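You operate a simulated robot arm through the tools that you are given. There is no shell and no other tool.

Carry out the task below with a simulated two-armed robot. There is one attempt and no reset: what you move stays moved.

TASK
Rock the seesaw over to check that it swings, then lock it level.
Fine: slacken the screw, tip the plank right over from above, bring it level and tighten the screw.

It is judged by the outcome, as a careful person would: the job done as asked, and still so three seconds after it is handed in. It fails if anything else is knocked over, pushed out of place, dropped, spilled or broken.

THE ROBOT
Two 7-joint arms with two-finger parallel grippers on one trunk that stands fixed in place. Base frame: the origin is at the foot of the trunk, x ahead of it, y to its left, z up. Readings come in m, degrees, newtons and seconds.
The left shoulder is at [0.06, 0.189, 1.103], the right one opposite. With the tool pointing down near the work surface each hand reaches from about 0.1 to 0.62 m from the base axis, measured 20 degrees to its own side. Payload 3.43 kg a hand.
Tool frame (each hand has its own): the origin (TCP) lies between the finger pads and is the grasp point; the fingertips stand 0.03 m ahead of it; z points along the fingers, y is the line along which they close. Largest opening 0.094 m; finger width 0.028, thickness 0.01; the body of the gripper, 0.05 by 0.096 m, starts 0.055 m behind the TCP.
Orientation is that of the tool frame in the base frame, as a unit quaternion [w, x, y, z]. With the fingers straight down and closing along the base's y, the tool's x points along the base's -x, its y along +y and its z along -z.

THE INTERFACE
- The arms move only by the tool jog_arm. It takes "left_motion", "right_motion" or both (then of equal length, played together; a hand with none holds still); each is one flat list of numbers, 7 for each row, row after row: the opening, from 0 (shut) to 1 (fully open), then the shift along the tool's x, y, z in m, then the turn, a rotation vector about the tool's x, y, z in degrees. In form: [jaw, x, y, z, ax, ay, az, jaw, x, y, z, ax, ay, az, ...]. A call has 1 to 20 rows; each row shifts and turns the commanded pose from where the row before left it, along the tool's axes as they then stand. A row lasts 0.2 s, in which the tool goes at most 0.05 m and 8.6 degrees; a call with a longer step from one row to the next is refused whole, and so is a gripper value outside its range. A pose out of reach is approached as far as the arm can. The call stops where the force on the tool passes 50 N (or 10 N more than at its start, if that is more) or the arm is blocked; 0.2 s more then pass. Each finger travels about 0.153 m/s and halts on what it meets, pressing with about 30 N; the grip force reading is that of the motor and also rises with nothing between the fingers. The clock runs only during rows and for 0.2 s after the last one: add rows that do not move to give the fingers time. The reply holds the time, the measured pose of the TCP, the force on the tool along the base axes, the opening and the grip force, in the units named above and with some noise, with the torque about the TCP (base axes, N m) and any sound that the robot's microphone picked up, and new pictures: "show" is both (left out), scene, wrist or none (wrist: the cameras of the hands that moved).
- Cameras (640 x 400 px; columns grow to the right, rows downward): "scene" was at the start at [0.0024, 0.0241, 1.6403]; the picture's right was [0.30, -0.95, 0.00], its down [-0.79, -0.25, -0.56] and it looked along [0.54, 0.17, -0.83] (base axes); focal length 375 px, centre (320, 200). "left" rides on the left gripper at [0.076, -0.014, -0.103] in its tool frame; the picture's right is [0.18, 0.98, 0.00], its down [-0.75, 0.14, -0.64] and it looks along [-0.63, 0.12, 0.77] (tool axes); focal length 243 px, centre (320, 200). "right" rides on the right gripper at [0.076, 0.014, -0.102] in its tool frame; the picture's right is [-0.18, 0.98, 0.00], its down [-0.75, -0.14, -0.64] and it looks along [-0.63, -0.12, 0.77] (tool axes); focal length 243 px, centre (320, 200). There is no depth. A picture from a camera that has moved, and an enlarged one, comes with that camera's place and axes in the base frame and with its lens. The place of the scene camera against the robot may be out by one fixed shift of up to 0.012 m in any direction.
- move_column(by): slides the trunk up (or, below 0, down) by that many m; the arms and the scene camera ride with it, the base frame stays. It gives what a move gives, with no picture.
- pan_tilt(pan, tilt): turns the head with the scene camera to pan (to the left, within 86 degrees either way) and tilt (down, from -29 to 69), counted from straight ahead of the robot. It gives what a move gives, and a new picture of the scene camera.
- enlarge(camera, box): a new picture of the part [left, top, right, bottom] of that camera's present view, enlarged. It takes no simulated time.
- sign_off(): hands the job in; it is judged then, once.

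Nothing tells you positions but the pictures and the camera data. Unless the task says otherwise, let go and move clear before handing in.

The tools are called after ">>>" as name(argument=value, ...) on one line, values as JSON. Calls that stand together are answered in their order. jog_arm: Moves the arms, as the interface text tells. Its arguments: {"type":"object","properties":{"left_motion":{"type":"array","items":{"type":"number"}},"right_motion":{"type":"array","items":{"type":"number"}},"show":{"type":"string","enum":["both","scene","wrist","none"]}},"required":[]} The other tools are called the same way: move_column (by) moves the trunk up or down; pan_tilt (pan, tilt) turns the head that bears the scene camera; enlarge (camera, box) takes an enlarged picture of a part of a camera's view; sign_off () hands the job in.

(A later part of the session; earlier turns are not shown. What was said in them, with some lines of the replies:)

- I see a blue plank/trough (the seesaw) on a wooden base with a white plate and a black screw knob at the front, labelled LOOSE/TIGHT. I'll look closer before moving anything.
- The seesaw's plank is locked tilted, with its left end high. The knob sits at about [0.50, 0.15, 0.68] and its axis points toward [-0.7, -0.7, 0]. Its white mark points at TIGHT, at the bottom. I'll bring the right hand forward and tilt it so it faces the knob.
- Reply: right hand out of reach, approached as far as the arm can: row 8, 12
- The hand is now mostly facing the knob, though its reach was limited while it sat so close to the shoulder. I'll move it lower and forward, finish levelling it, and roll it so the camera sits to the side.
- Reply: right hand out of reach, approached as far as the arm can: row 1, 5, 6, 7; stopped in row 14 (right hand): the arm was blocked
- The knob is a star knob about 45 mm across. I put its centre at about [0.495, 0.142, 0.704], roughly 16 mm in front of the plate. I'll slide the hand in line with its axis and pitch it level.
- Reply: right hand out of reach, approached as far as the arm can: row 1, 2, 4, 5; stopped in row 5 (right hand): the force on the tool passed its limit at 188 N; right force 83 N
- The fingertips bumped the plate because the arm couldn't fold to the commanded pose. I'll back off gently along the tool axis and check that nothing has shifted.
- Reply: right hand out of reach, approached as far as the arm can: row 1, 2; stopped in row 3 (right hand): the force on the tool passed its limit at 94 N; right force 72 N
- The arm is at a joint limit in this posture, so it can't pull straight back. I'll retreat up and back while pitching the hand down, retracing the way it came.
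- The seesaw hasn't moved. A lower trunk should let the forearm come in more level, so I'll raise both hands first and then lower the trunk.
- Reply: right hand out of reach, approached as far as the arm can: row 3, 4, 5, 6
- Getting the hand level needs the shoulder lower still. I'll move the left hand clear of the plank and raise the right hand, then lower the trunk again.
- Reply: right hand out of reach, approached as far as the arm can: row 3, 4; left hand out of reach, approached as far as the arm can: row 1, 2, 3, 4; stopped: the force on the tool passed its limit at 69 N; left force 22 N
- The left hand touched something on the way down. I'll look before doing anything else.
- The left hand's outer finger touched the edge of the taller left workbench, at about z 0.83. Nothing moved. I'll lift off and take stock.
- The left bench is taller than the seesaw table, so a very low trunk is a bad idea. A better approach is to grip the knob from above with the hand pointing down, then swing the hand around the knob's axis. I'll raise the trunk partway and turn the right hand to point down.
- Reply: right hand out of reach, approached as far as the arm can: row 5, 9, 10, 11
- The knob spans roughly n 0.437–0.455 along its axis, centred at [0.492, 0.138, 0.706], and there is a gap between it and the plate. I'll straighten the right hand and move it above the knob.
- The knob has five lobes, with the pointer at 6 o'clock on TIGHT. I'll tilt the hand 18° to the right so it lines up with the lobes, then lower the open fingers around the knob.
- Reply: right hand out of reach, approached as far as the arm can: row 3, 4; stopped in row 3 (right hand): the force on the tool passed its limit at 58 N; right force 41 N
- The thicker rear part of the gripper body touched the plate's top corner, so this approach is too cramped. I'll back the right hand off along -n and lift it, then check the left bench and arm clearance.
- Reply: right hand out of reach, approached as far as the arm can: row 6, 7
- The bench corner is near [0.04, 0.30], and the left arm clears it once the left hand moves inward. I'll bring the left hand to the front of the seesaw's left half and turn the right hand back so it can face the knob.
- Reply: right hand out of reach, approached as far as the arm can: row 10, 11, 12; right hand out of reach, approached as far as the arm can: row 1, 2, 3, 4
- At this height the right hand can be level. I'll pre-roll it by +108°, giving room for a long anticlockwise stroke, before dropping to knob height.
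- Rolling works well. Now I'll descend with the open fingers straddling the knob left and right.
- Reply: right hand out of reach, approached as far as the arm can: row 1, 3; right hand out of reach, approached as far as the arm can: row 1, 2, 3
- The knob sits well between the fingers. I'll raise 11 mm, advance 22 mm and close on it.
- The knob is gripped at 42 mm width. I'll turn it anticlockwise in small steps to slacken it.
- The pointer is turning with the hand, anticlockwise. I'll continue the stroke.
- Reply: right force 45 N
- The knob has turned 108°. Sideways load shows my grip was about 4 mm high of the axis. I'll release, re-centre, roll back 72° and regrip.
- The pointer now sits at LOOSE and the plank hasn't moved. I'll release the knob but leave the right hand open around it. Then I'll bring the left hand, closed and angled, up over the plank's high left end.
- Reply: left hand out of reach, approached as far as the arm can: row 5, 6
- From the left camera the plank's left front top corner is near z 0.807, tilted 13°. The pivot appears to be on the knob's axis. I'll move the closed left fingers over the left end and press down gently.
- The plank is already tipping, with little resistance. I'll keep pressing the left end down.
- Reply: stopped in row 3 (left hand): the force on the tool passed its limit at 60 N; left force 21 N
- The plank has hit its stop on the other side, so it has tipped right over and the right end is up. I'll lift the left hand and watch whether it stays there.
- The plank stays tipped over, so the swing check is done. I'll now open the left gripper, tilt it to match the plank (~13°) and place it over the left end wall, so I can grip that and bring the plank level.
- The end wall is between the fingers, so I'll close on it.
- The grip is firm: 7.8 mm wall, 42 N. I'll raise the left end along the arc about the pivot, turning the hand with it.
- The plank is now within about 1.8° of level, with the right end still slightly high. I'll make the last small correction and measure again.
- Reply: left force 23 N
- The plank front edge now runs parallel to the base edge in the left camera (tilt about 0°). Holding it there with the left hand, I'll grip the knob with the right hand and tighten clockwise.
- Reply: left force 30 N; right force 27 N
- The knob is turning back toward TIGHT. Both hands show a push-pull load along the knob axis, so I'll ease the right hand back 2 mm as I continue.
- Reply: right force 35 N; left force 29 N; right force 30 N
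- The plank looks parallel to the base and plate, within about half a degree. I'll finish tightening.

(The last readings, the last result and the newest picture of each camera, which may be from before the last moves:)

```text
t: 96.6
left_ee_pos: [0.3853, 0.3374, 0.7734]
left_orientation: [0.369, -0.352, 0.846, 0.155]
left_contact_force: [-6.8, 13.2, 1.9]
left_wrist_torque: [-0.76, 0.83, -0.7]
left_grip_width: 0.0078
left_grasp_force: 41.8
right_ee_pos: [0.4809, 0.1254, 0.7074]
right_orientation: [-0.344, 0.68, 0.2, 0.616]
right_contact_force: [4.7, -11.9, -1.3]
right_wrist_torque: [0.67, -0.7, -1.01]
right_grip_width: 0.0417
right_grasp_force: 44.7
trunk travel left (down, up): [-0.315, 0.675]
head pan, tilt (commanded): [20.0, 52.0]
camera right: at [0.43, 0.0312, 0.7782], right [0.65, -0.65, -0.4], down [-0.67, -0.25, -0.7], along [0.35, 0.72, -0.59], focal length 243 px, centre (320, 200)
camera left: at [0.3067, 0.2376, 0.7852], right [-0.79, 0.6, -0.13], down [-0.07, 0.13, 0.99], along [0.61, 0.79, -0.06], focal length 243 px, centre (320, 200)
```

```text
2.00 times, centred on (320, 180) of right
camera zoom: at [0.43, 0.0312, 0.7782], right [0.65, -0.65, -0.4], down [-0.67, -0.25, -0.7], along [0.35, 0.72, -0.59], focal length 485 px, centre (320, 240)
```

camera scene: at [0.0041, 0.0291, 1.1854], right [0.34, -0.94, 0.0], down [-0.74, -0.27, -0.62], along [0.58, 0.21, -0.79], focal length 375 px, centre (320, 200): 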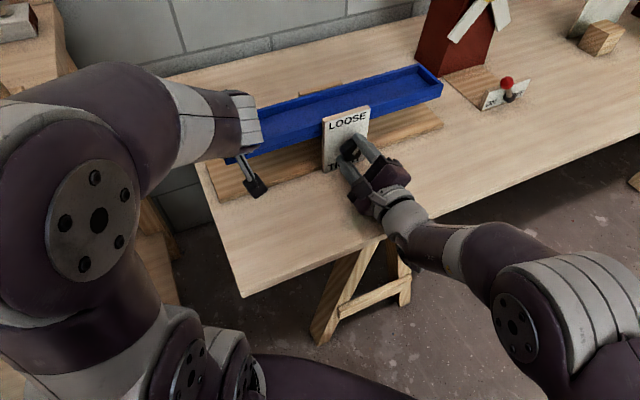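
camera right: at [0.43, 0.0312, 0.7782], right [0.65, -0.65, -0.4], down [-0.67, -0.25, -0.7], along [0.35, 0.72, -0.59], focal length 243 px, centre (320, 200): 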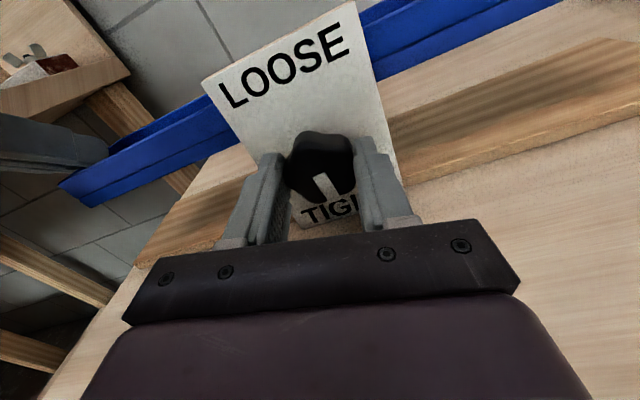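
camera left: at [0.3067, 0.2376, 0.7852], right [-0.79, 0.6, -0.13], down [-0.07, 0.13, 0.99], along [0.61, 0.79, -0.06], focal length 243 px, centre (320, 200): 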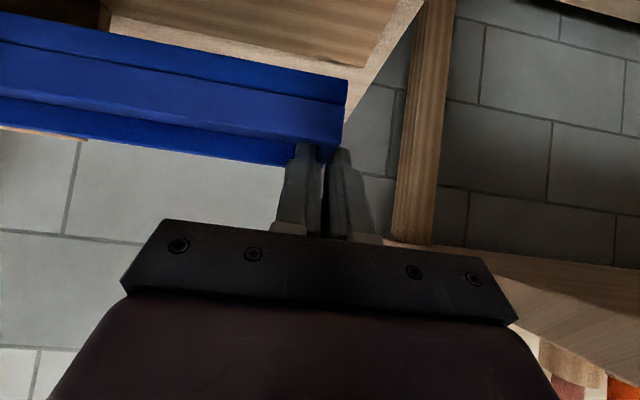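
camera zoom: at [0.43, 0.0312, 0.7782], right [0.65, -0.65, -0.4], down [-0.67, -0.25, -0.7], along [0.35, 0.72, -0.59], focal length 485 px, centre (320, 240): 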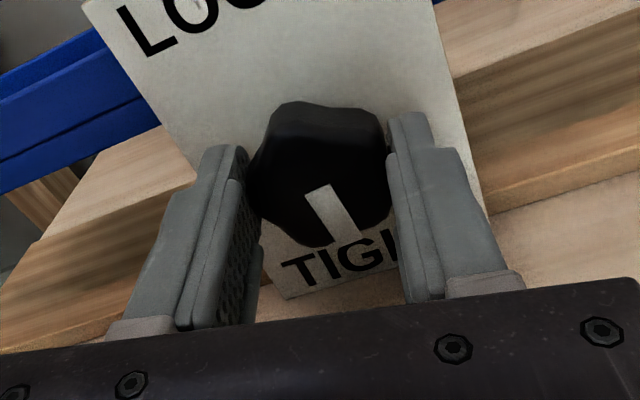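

>>> jog_arm(right_motion=[0, 0, 0, 0, 0, 0, 4, 0, 0, 0, 0, 0, 0, 4, 0, 0, 0, 0, 0, 0, 4, 0, 0, 0, 0, 0, 0, 0, 0, 0, 0, 0, 0, 0, 0], left_motion=[0, 0, 0, 0, 0, 0, 0, 0, 0, 0, 0, 0, 0, 0, 0, 0, 0, 0, 0, 0, 0, 0, 0, 0, 0, 0, 0, 0, 0, 0, 0, 0, 0, 0, 0], show="wrist")

>>> enlarge(camera="right", box=[160, 80, 480, 280])

```text
t: 97.8
left_ee_pos: [0.3857, 0.3381, 0.7729]
left_orientation: [0.369, -0.352, 0.846, 0.155]
left_contact_force: [-13.3, 19.4, 5.7]
left_wrist_torque: [1.09, -0.85, -0.58]
left_grip_width: 0.0077
left_grasp_force: 42.0
right_ee_pos: [0.48, 0.126, 0.7053]
right_orientation: [-0.406, 0.697, 0.127, 0.577]
right_contact_force: [18.6, -22.1, -1.2]
right_wrist_torque: [-0.89, -0.43, -0.8]
right_grip_width: 0.0425
right_grasp_force: 45.1
trunk travel left (down, up): [-0.315, 0.675]
head pan, tilt (commanded): [20.0, 52.0]
camera right: at [0.4403, 0.0219, 0.7697], right [0.58, -0.57, -0.58], down [-0.77, -0.15, -0.62], along [0.27, 0.81, -0.53], focal length 243 px, centre (320, 200)
camera left: at [0.3068, 0.2375, 0.7852], right [-0.79, 0.6, -0.13], down [-0.07, 0.13, 0.99], along [0.61, 0.79, -0.06], focal length 243 px, centre (320, 200)
```

right: 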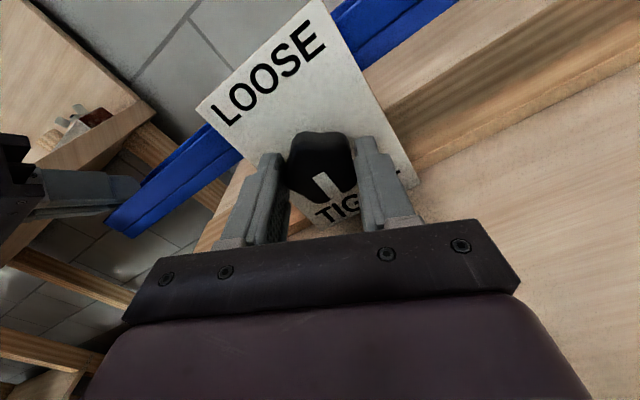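
left: 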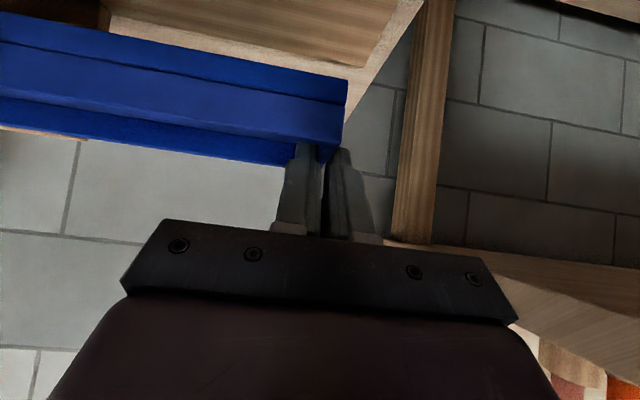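

```text
2.00 times, centred on (320, 180) of right
camera zoom: at [0.4403, 0.0219, 0.7697], right [0.58, -0.57, -0.58], down [-0.77, -0.15, -0.62], along [0.27, 0.81, -0.53], focal length 485 px, centre (320, 240)
```

zoom: 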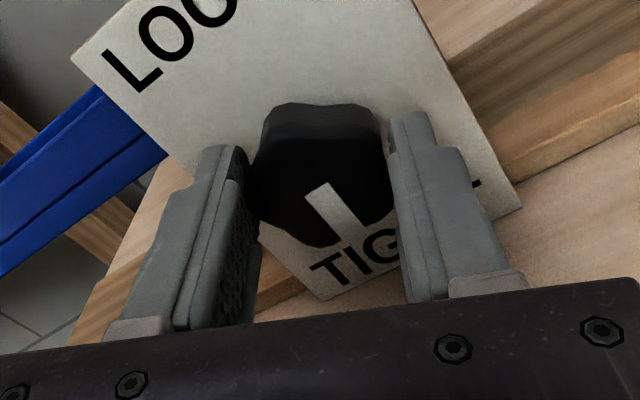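

I felt the end stop (~0.9 N·m) and the pointer is at TIGHT. I'll release the knob and check.

>>> jog_arm(right_motion=[0.4, 0, 0, 0, 0, 0, 0, 1, 0, 0, 0, 0, 0, 0, 1, 0, 0, 0, 0, 0, 0], left_motion=[0, 0, 0, 0, 0, 0, 0, 0, 0, 0, 0, 0, 0, 0, 0, 0, 0, 0, 0, 0, 0], show="both")

>>> enlarge(camera="right", box=[160, 40, 480, 240])

```text
t: 98.6
left_ee_pos: [0.3853, 0.3374, 0.7713]
left_orientation: [0.369, -0.351, 0.847, 0.154]
left_contact_force: [-3.2, 5.6, 2.2]
left_wrist_torque: [0.07, -0.37, -0.67]
left_grip_width: 0.0077
left_grasp_force: 41.5
right_ee_pos: [0.4791, 0.1284, 0.706]
right_orientation: [-0.407, 0.696, 0.129, 0.577]
right_contact_force: [0.6, -0.1, 0.0]
right_wrist_torque: [0.01, 0.01, 0.0]
right_grip_width: 0.0941
right_grasp_force: 0.1
trunk travel left (down, up): [-0.315, 0.675]
head pan, tilt (commanded): [20.0, 52.0]
camera scene: at [0.0042, 0.0294, 1.1853], right [0.34, -0.94, 0.0], down [-0.74, -0.27, -0.62], along [0.58, 0.21, -0.79], focal length 375 px, centre (320, 200)
camera right: at [0.4394, 0.0234, 0.77], right [0.58, -0.57, -0.58], down [-0.77, -0.15, -0.62], along [0.27, 0.81, -0.53], focal length 243 px, centre (320, 200)
camera left: at [0.3065, 0.2378, 0.7849], right [-0.79, 0.6, -0.13], down [-0.07, 0.13, 0.99], along [0.62, 0.79, -0.06], focal length 243 px, centre (320, 200)
```

scene: 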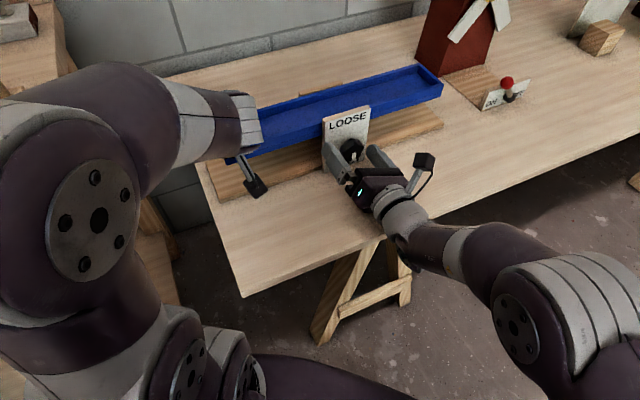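
right: 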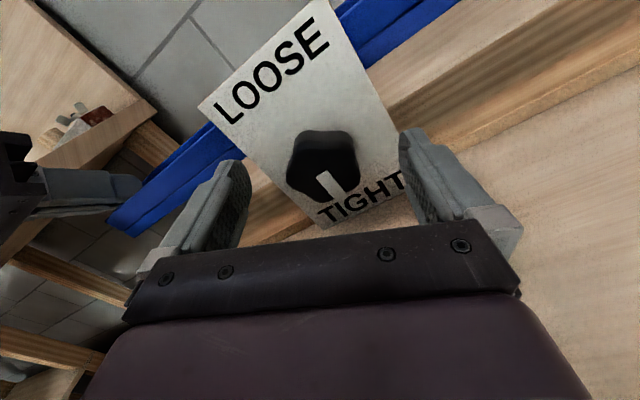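
left: 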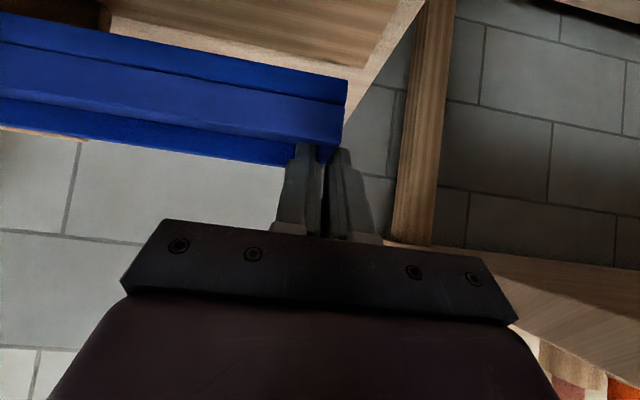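

```text
2.00 times, centred on (320, 140) of right
camera zoom: at [0.4394, 0.0234, 0.77], right [0.58, -0.57, -0.58], down [-0.77, -0.15, -0.62], along [0.27, 0.81, -0.53], focal length 485 px, centre (320, 320)
```

zoom: 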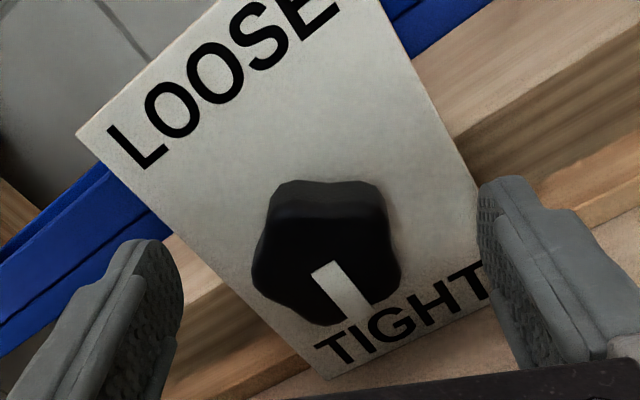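

The pointer is back at TIGHT, matching where it started. Now I'll open the left gripper and lift it clear, checking that the plank stays level.

>>> jog_arm(left_motion=[0.15, 0, 0, 0, 0, 0, 0, 0.35, 0, 0, 0, 0, 0, 0, 0.45, 0, 0, 0, 0, 0, 0, 0.45, 0, 0, 0, 0, 0, 0], show="both")

>>> enlarge(camera="left", box=[0, 0, 400, 250])

```text
t: 99.6
left_ee_pos: [0.3853, 0.3376, 0.7717]
left_orientation: [0.368, -0.351, 0.847, 0.155]
left_contact_force: [-0.7, -0.4, 0.5]
left_wrist_torque: [-0.02, 0.0, 0.0]
left_grip_width: 0.0425
left_grasp_force: 0.0
right_ee_pos: [0.48, 0.1281, 0.7068]
right_orientation: [-0.407, 0.697, 0.128, 0.577]
right_contact_force: [0.0, 0.2, 0.2]
right_wrist_torque: [0.04, 0.02, 0.01]
right_grip_width: 0.0941
right_grasp_force: 0.0
trunk travel left (down, up): [-0.315, 0.675]
head pan, tilt (commanded): [20.0, 52.0]
camera scene: at [0.0049, 0.0286, 1.1853], right [0.34, -0.94, 0.0], down [-0.74, -0.27, -0.62], along [0.58, 0.21, -0.79], focal length 375 px, centre (320, 200)
camera left: at [0.3069, 0.2375, 0.785], right [-0.79, 0.6, -0.13], down [-0.07, 0.13, 0.99], along [0.61, 0.79, -0.06], focal length 243 px, centre (320, 200)
```

scene: 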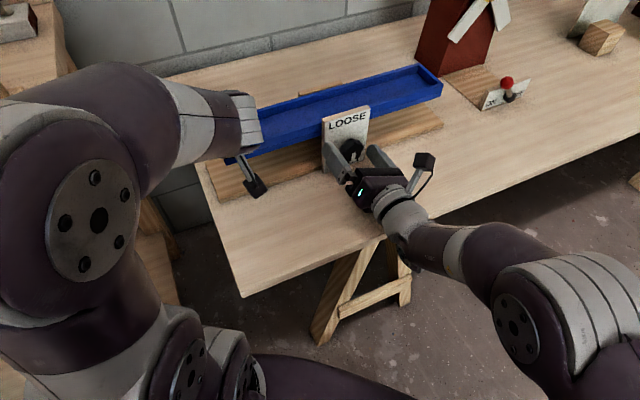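
left: 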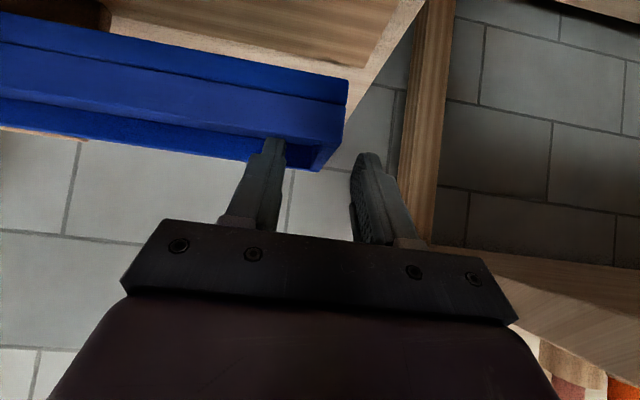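

```text
1.60 times, centred on (200, 125) of left
camera zoom: at [0.3069, 0.2375, 0.785], right [-0.79, 0.6, -0.13], down [-0.07, 0.13, 0.99], along [0.61, 0.79, -0.06], focal length 388 px, centre (512, 320)
```

zoom: 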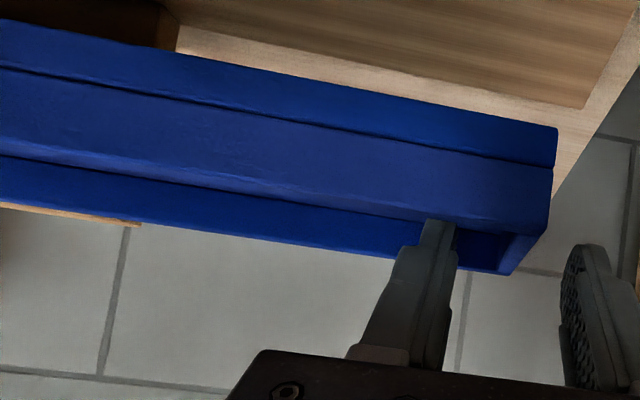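

The plank stays level on its own. I'll lift the left hand out and back the right hand away from the knob.

>>> jog_arm(left_motion=[0.45, -0.0073, 0, -0.0068, 0, 0, 0, 0.45, -0.0147, 0, -0.0136, 0, 0, 0, 0.45, -0.0147, 0, -0.0136, 0, 0, 0, 0.45, -0.0147, 0, -0.0136, 0, 0, 0, 0.45, -0.0147, 0, -0.0136, 0, 0, 0], right_motion=[1, 0, 0, -0.006, 0, 0, 0, 1, 0, 0, -0.006, 0, 0, 0, 1, 0, 0, -0.006, 0, 0, 0, 1, 0, 0, -0.006, 0, 0, 0, 1, 0, 0, 0, 0, 0, 0], show="both")

```text
t: 100.8
left_ee_pos: [0.3871, 0.3396, 0.8629]
left_orientation: [0.369, -0.351, 0.847, 0.155]
left_contact_force: [-0.1, -0.1, 1.2]
left_wrist_torque: [0.01, -0.01, -0.02]
left_grip_width: 0.0426
left_grasp_force: 0.0
right_ee_pos: [0.4626, 0.1106, 0.7047]
right_orientation: [-0.405, 0.698, 0.127, 0.577]
right_contact_force: [-0.4, 0.0, -0.6]
right_wrist_torque: [0.02, 0.01, -0.02]
right_grip_width: 0.0938
right_grasp_force: 0.1
trunk travel left (down, up): [-0.315, 0.675]
head pan, tilt (commanded): [20.0, 52.0]
camera scene: at [0.0048, 0.0286, 1.1853], right [0.34, -0.94, 0.0], down [-0.74, -0.27, -0.62], along [0.58, 0.21, -0.79], focal length 375 px, centre (320, 200)
camera right: at [0.4234, 0.005, 0.7704], right [0.58, -0.57, -0.58], down [-0.77, -0.15, -0.62], along [0.27, 0.8, -0.53], focal length 243 px, centre (320, 200)
camera left: at [0.3079, 0.2392, 0.8751], right [-0.79, 0.6, -0.13], down [-0.07, 0.13, 0.99], along [0.61, 0.79, -0.06], focal length 243 px, centre (320, 200)
```

scene: 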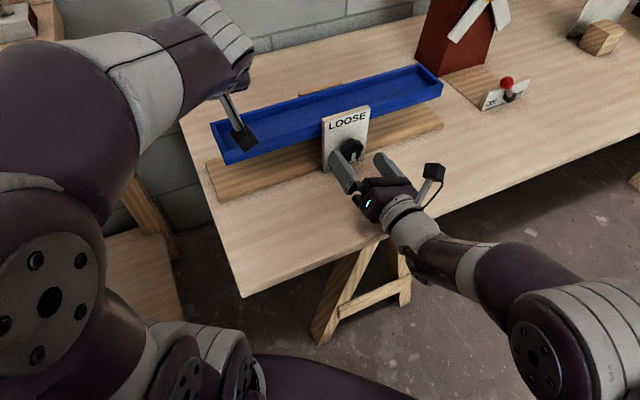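
right: 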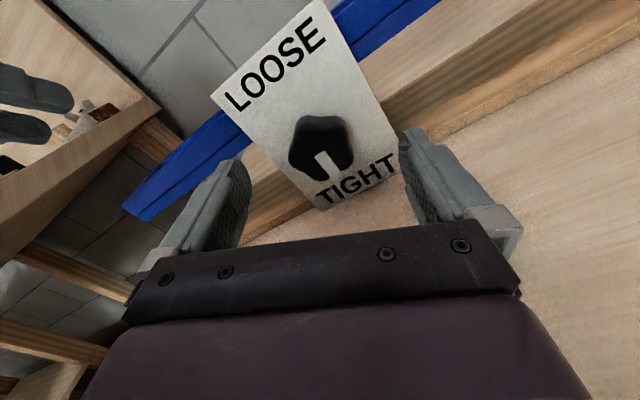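
left: 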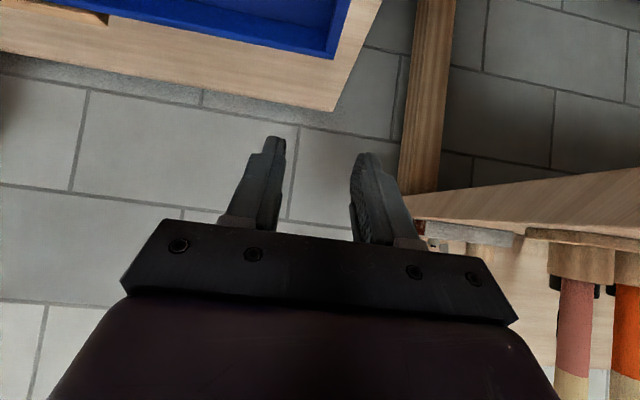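

>>> jog_arm(left_motion=[0.45, 0.02, 0, -0.022, 0, 0, 0, 0.45, 0.02, 0, -0.022, 0, 0, 0, 0.45, 0.018, 0, -0.02, 0, 0, 0, 0.45, 0, 0, 0, 0, 0, 0, 0.45, 0, 0, 0, 0, 0, 0], right_motion=[1, 0.0228, -0.0105, -0.002, 0, 0, 0, 1, 0.0228, -0.0105, -0.004, 0, 0, 0, 1, 0.0228, -0.0105, -0.004, 0, 0, 0, 1, 0.0228, -0.0105, -0.004, 0, 0, 0, 1, 0, 0, 0, 0, 0, 0], show="both")

>>> enlarge(camera="scene", box=[190, 40, 462, 210])

>>> enlarge(camera="right", box=[60, 0, 460, 250])

```text
t: 102.0
left_ee_pos: [0.3262, 0.2773, 0.8614]
left_orientation: [0.367, -0.352, 0.847, 0.155]
left_contact_force: [0.9, -0.3, 0.2]
left_wrist_torque: [0.02, 0.0, 0.0]
left_grip_width: 0.0423
left_grasp_force: 0.1
right_ee_pos: [0.4546, 0.0974, 0.8041]
right_orientation: [-0.405, 0.697, 0.127, 0.578]
right_contact_force: [0.1, 0.4, -0.2]
right_wrist_torque: [0.02, -0.01, 0.02]
right_grip_width: 0.0939
right_grasp_force: 0.1
trunk travel left (down, up): [-0.315, 0.675]
head pan, tilt (commanded): [20.0, 52.0]
camera scene: at [0.0049, 0.0286, 1.1853], right [0.34, -0.94, 0.0], down [-0.74, -0.27, -0.62], along [0.58, 0.21, -0.79], focal length 375 px, centre (320, 200)
camera right: at [0.4148, -0.0067, 0.8686], right [0.58, -0.57, -0.58], down [-0.77, -0.15, -0.62], along [0.27, 0.81, -0.53], focal length 243 px, centre (320, 200)
camera left: at [0.2472, 0.1772, 0.876], right [-0.79, 0.6, -0.13], down [-0.07, 0.13, 0.99], along [0.61, 0.79, -0.06], focal length 243 px, centre (320, 200)
```

scene: 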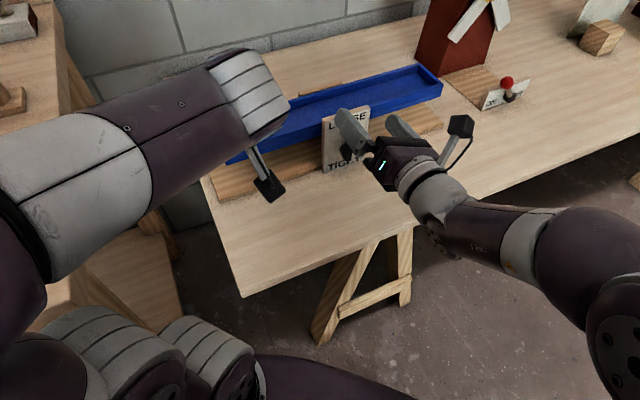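
right: 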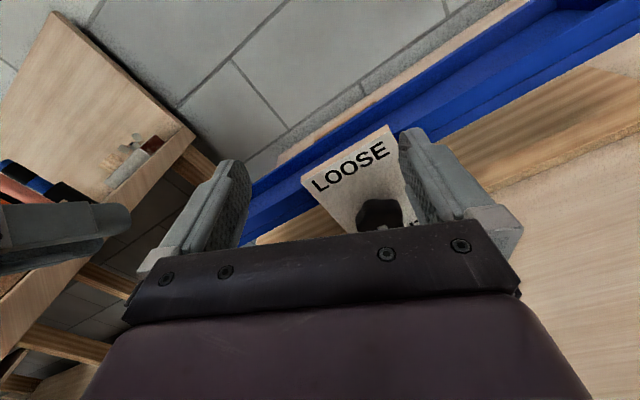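
left: 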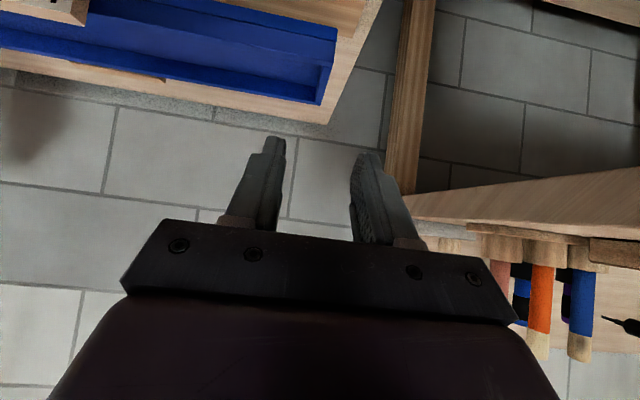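

```text
2.35 times, centred on (326, 125) of scene
camera zoom: at [0.0049, 0.0286, 1.1853], right [0.34, -0.94, 0.0], down [-0.74, -0.27, -0.62], along [0.58, 0.21, -0.79], focal length 883 px, centre (306, 376)
```

zoom: 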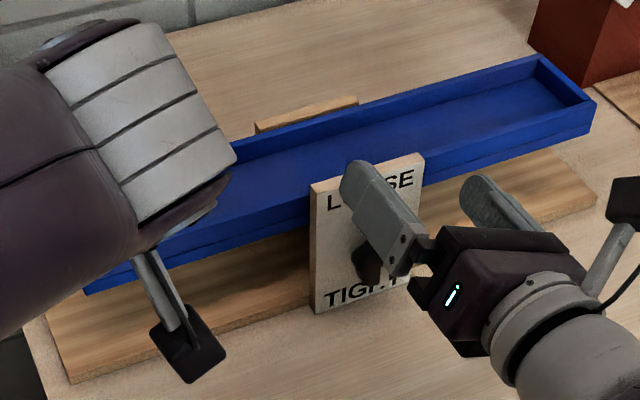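

```text
1.60 times, centred on (260, 125) of right
camera zoom: at [0.4148, -0.0067, 0.8686], right [0.58, -0.57, -0.58], down [-0.77, -0.15, -0.62], along [0.27, 0.81, -0.53], focal length 388 px, centre (416, 320)
```

zoom: 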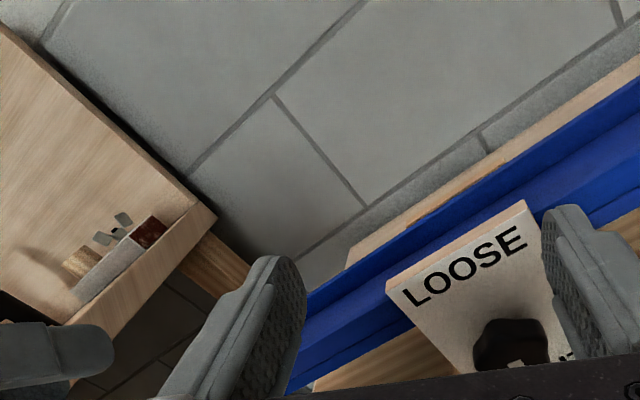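

>>> jog_arm(left_motion=[0.45, 0.012, 0.02, -0.013, 0, 0, 0, 0.45, 0.012, 0.02, -0.013, 0, 0, 0, 0.45, 0.012, 0.02, -0.013, 0, 0, 0, 0.45, 0, 0, 0, 0, 0, 0, 0.45, 0, 0, 0, 0, 0, 0], right_motion=[1, 0.0356, 0.0056, 0, 0, 0, 0, 1, 0.0356, 0.0056, 0, 0, 0, 0, 1, 0.0356, 0.0056, 0, 0, 0, 0, 1, 0.0356, 0.0056, 0, 0, 0, 0, 1, 0, 0, 0, 0, 0, 0], show="both")

>>> enlarge(camera="scene", box=[190, 40, 462, 210])

```text
t: 103.2
left_ee_pos: [0.3024, 0.2782, 0.8672]
left_orientation: [0.368, -0.352, 0.847, 0.155]
left_contact_force: [-0.1, 0.1, -0.4]
left_wrist_torque: [-0.03, 0.0, 0.0]
left_grip_width: 0.0424
left_grasp_force: 0.0
left hand out of reach, approached as far as the arm can: row 1, 2, 3
right_ee_pos: [0.5144, 0.0426, 0.9259]
right_orientation: [-0.405, 0.697, 0.128, 0.578]
right_contact_force: [-0.2, 1.2, -0.1]
right_wrist_torque: [0.04, 0.01, 0.02]
right_grip_width: 0.094
right_grasp_force: 0.0
trunk travel left (down, up): [-0.315, 0.675]
head pan, tilt (commanded): [20.0, 52.0]
camera scene: at [0.0048, 0.0286, 1.1853], right [0.34, -0.94, 0.0], down [-0.74, -0.27, -0.62], along [0.58, 0.21, -0.79], focal length 375 px, centre (320, 200)
camera right: at [0.474, -0.0619, 0.9896], right [0.58, -0.57, -0.58], down [-0.77, -0.15, -0.62], along [0.27, 0.81, -0.53], focal length 243 px, centre (320, 200)
camera left: at [0.2228, 0.1786, 0.8813], right [-0.79, 0.6, -0.13], down [-0.07, 0.13, 0.99], along [0.61, 0.79, -0.06], focal length 243 px, centre (320, 200)
```

scene: 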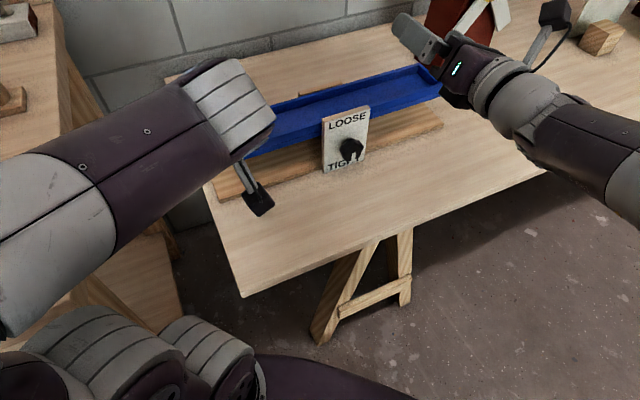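
right: 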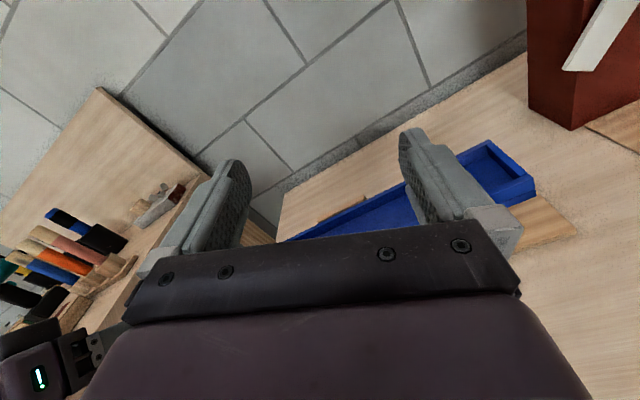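
left: 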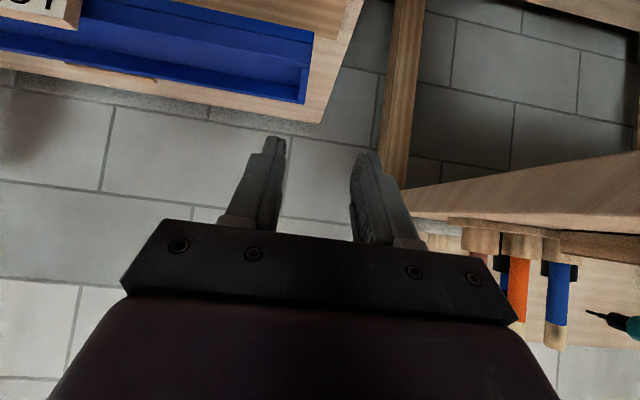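

```text
2.35 times, centred on (326, 125) of scene
camera zoom: at [0.0048, 0.0286, 1.1853], right [0.34, -0.94, 0.0], down [-0.74, -0.27, -0.62], along [0.58, 0.21, -0.79], focal length 883 px, centre (306, 376)
```

zoom: 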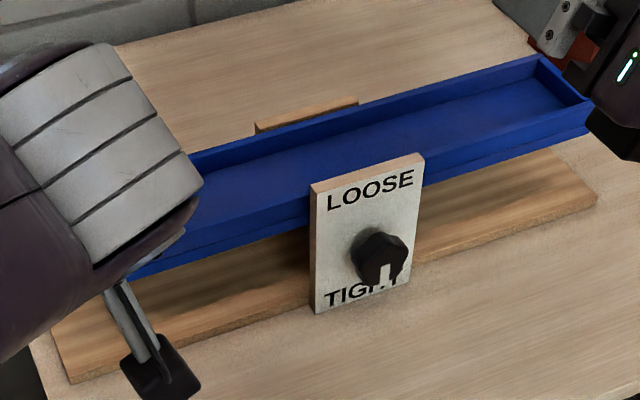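

>>> enlarge(camera="scene", box=[310, 100, 390, 150])

>>> enlarge(camera="scene", box=[310, 130, 390, 180])

>>> enlarge(camera="left", box=[0, 0, 340, 130])

```text
8.00 times, centred on (350, 125) of scene
camera zoom: at [0.0048, 0.0286, 1.1853], right [0.34, -0.94, 0.0], down [-0.74, -0.27, -0.62], along [0.58, 0.21, -0.79], focal length 3002 px, centre (80, 800)
```

zoom: 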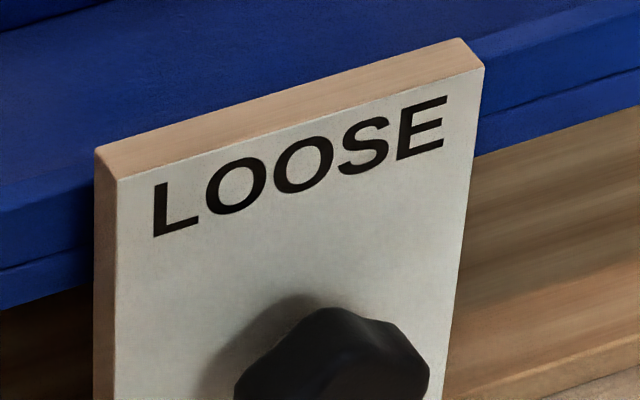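

```text
8.00 times, centred on (350, 155) of scene
camera zoom: at [0.0048, 0.0286, 1.1853], right [0.34, -0.94, 0.0], down [-0.74, -0.27, -0.62], along [0.58, 0.21, -0.79], focal length 3002 px, centre (80, 560)
```

zoom: 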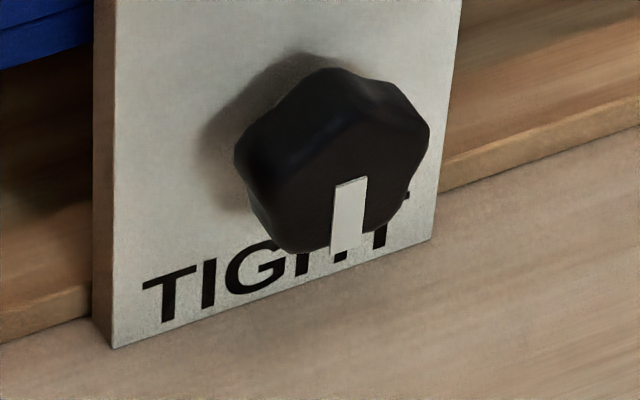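

```text
1.88 times, centred on (170, 65) of left
camera zoom: at [0.2228, 0.1786, 0.8813], right [-0.79, 0.6, -0.13], down [-0.07, 0.13, 0.99], along [0.61, 0.79, -0.06], focal length 457 px, centre (602, 454)
```

zoom: 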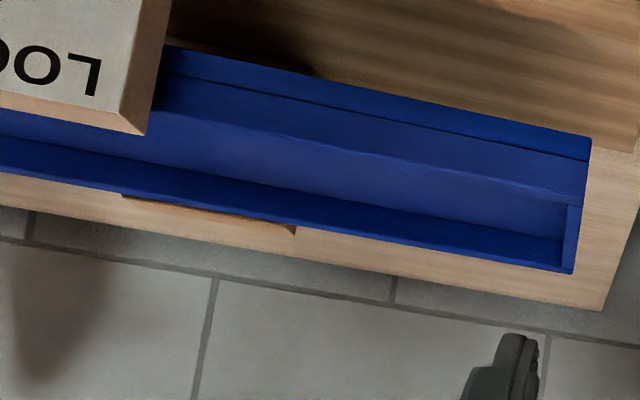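

The plank is level: its edge is parallel to the plate and base within about 0.2°. The pointer is on TIGHT, and both hands are off and clear of the seesaw. I'm handing it in.

>>> sign_off()

```text
The job is handed in.
```

The seesaw swings freely and is now locked level. I handed the job in with both hands clear of it.

- **Slackened:** I turned the screw half a turn, from TIGHT to LOOSE.
- **Tipped:** I pressed the high left end down from above until the plank hit its stop on the other side. It stayed tipped over when I lifted the hand.
- **Levelled:** I gripped the left end wall and raised the plank. My last checks put it within about half a degree of level.
- **Tightened:** I held the plank there while I turned the screw back to its end stop, with the pointer on TIGHT. The plank held level after I let go.

**Contacts on the way:** while I was finding a workable reach, the right hand bumped the seesaw's front plate twice, once hard (188 N). The left hand also touched the edge of the taller bench (69 N). After the hard bump I compared pictures and the base had not moved. I saw nothing displaced after the other two.
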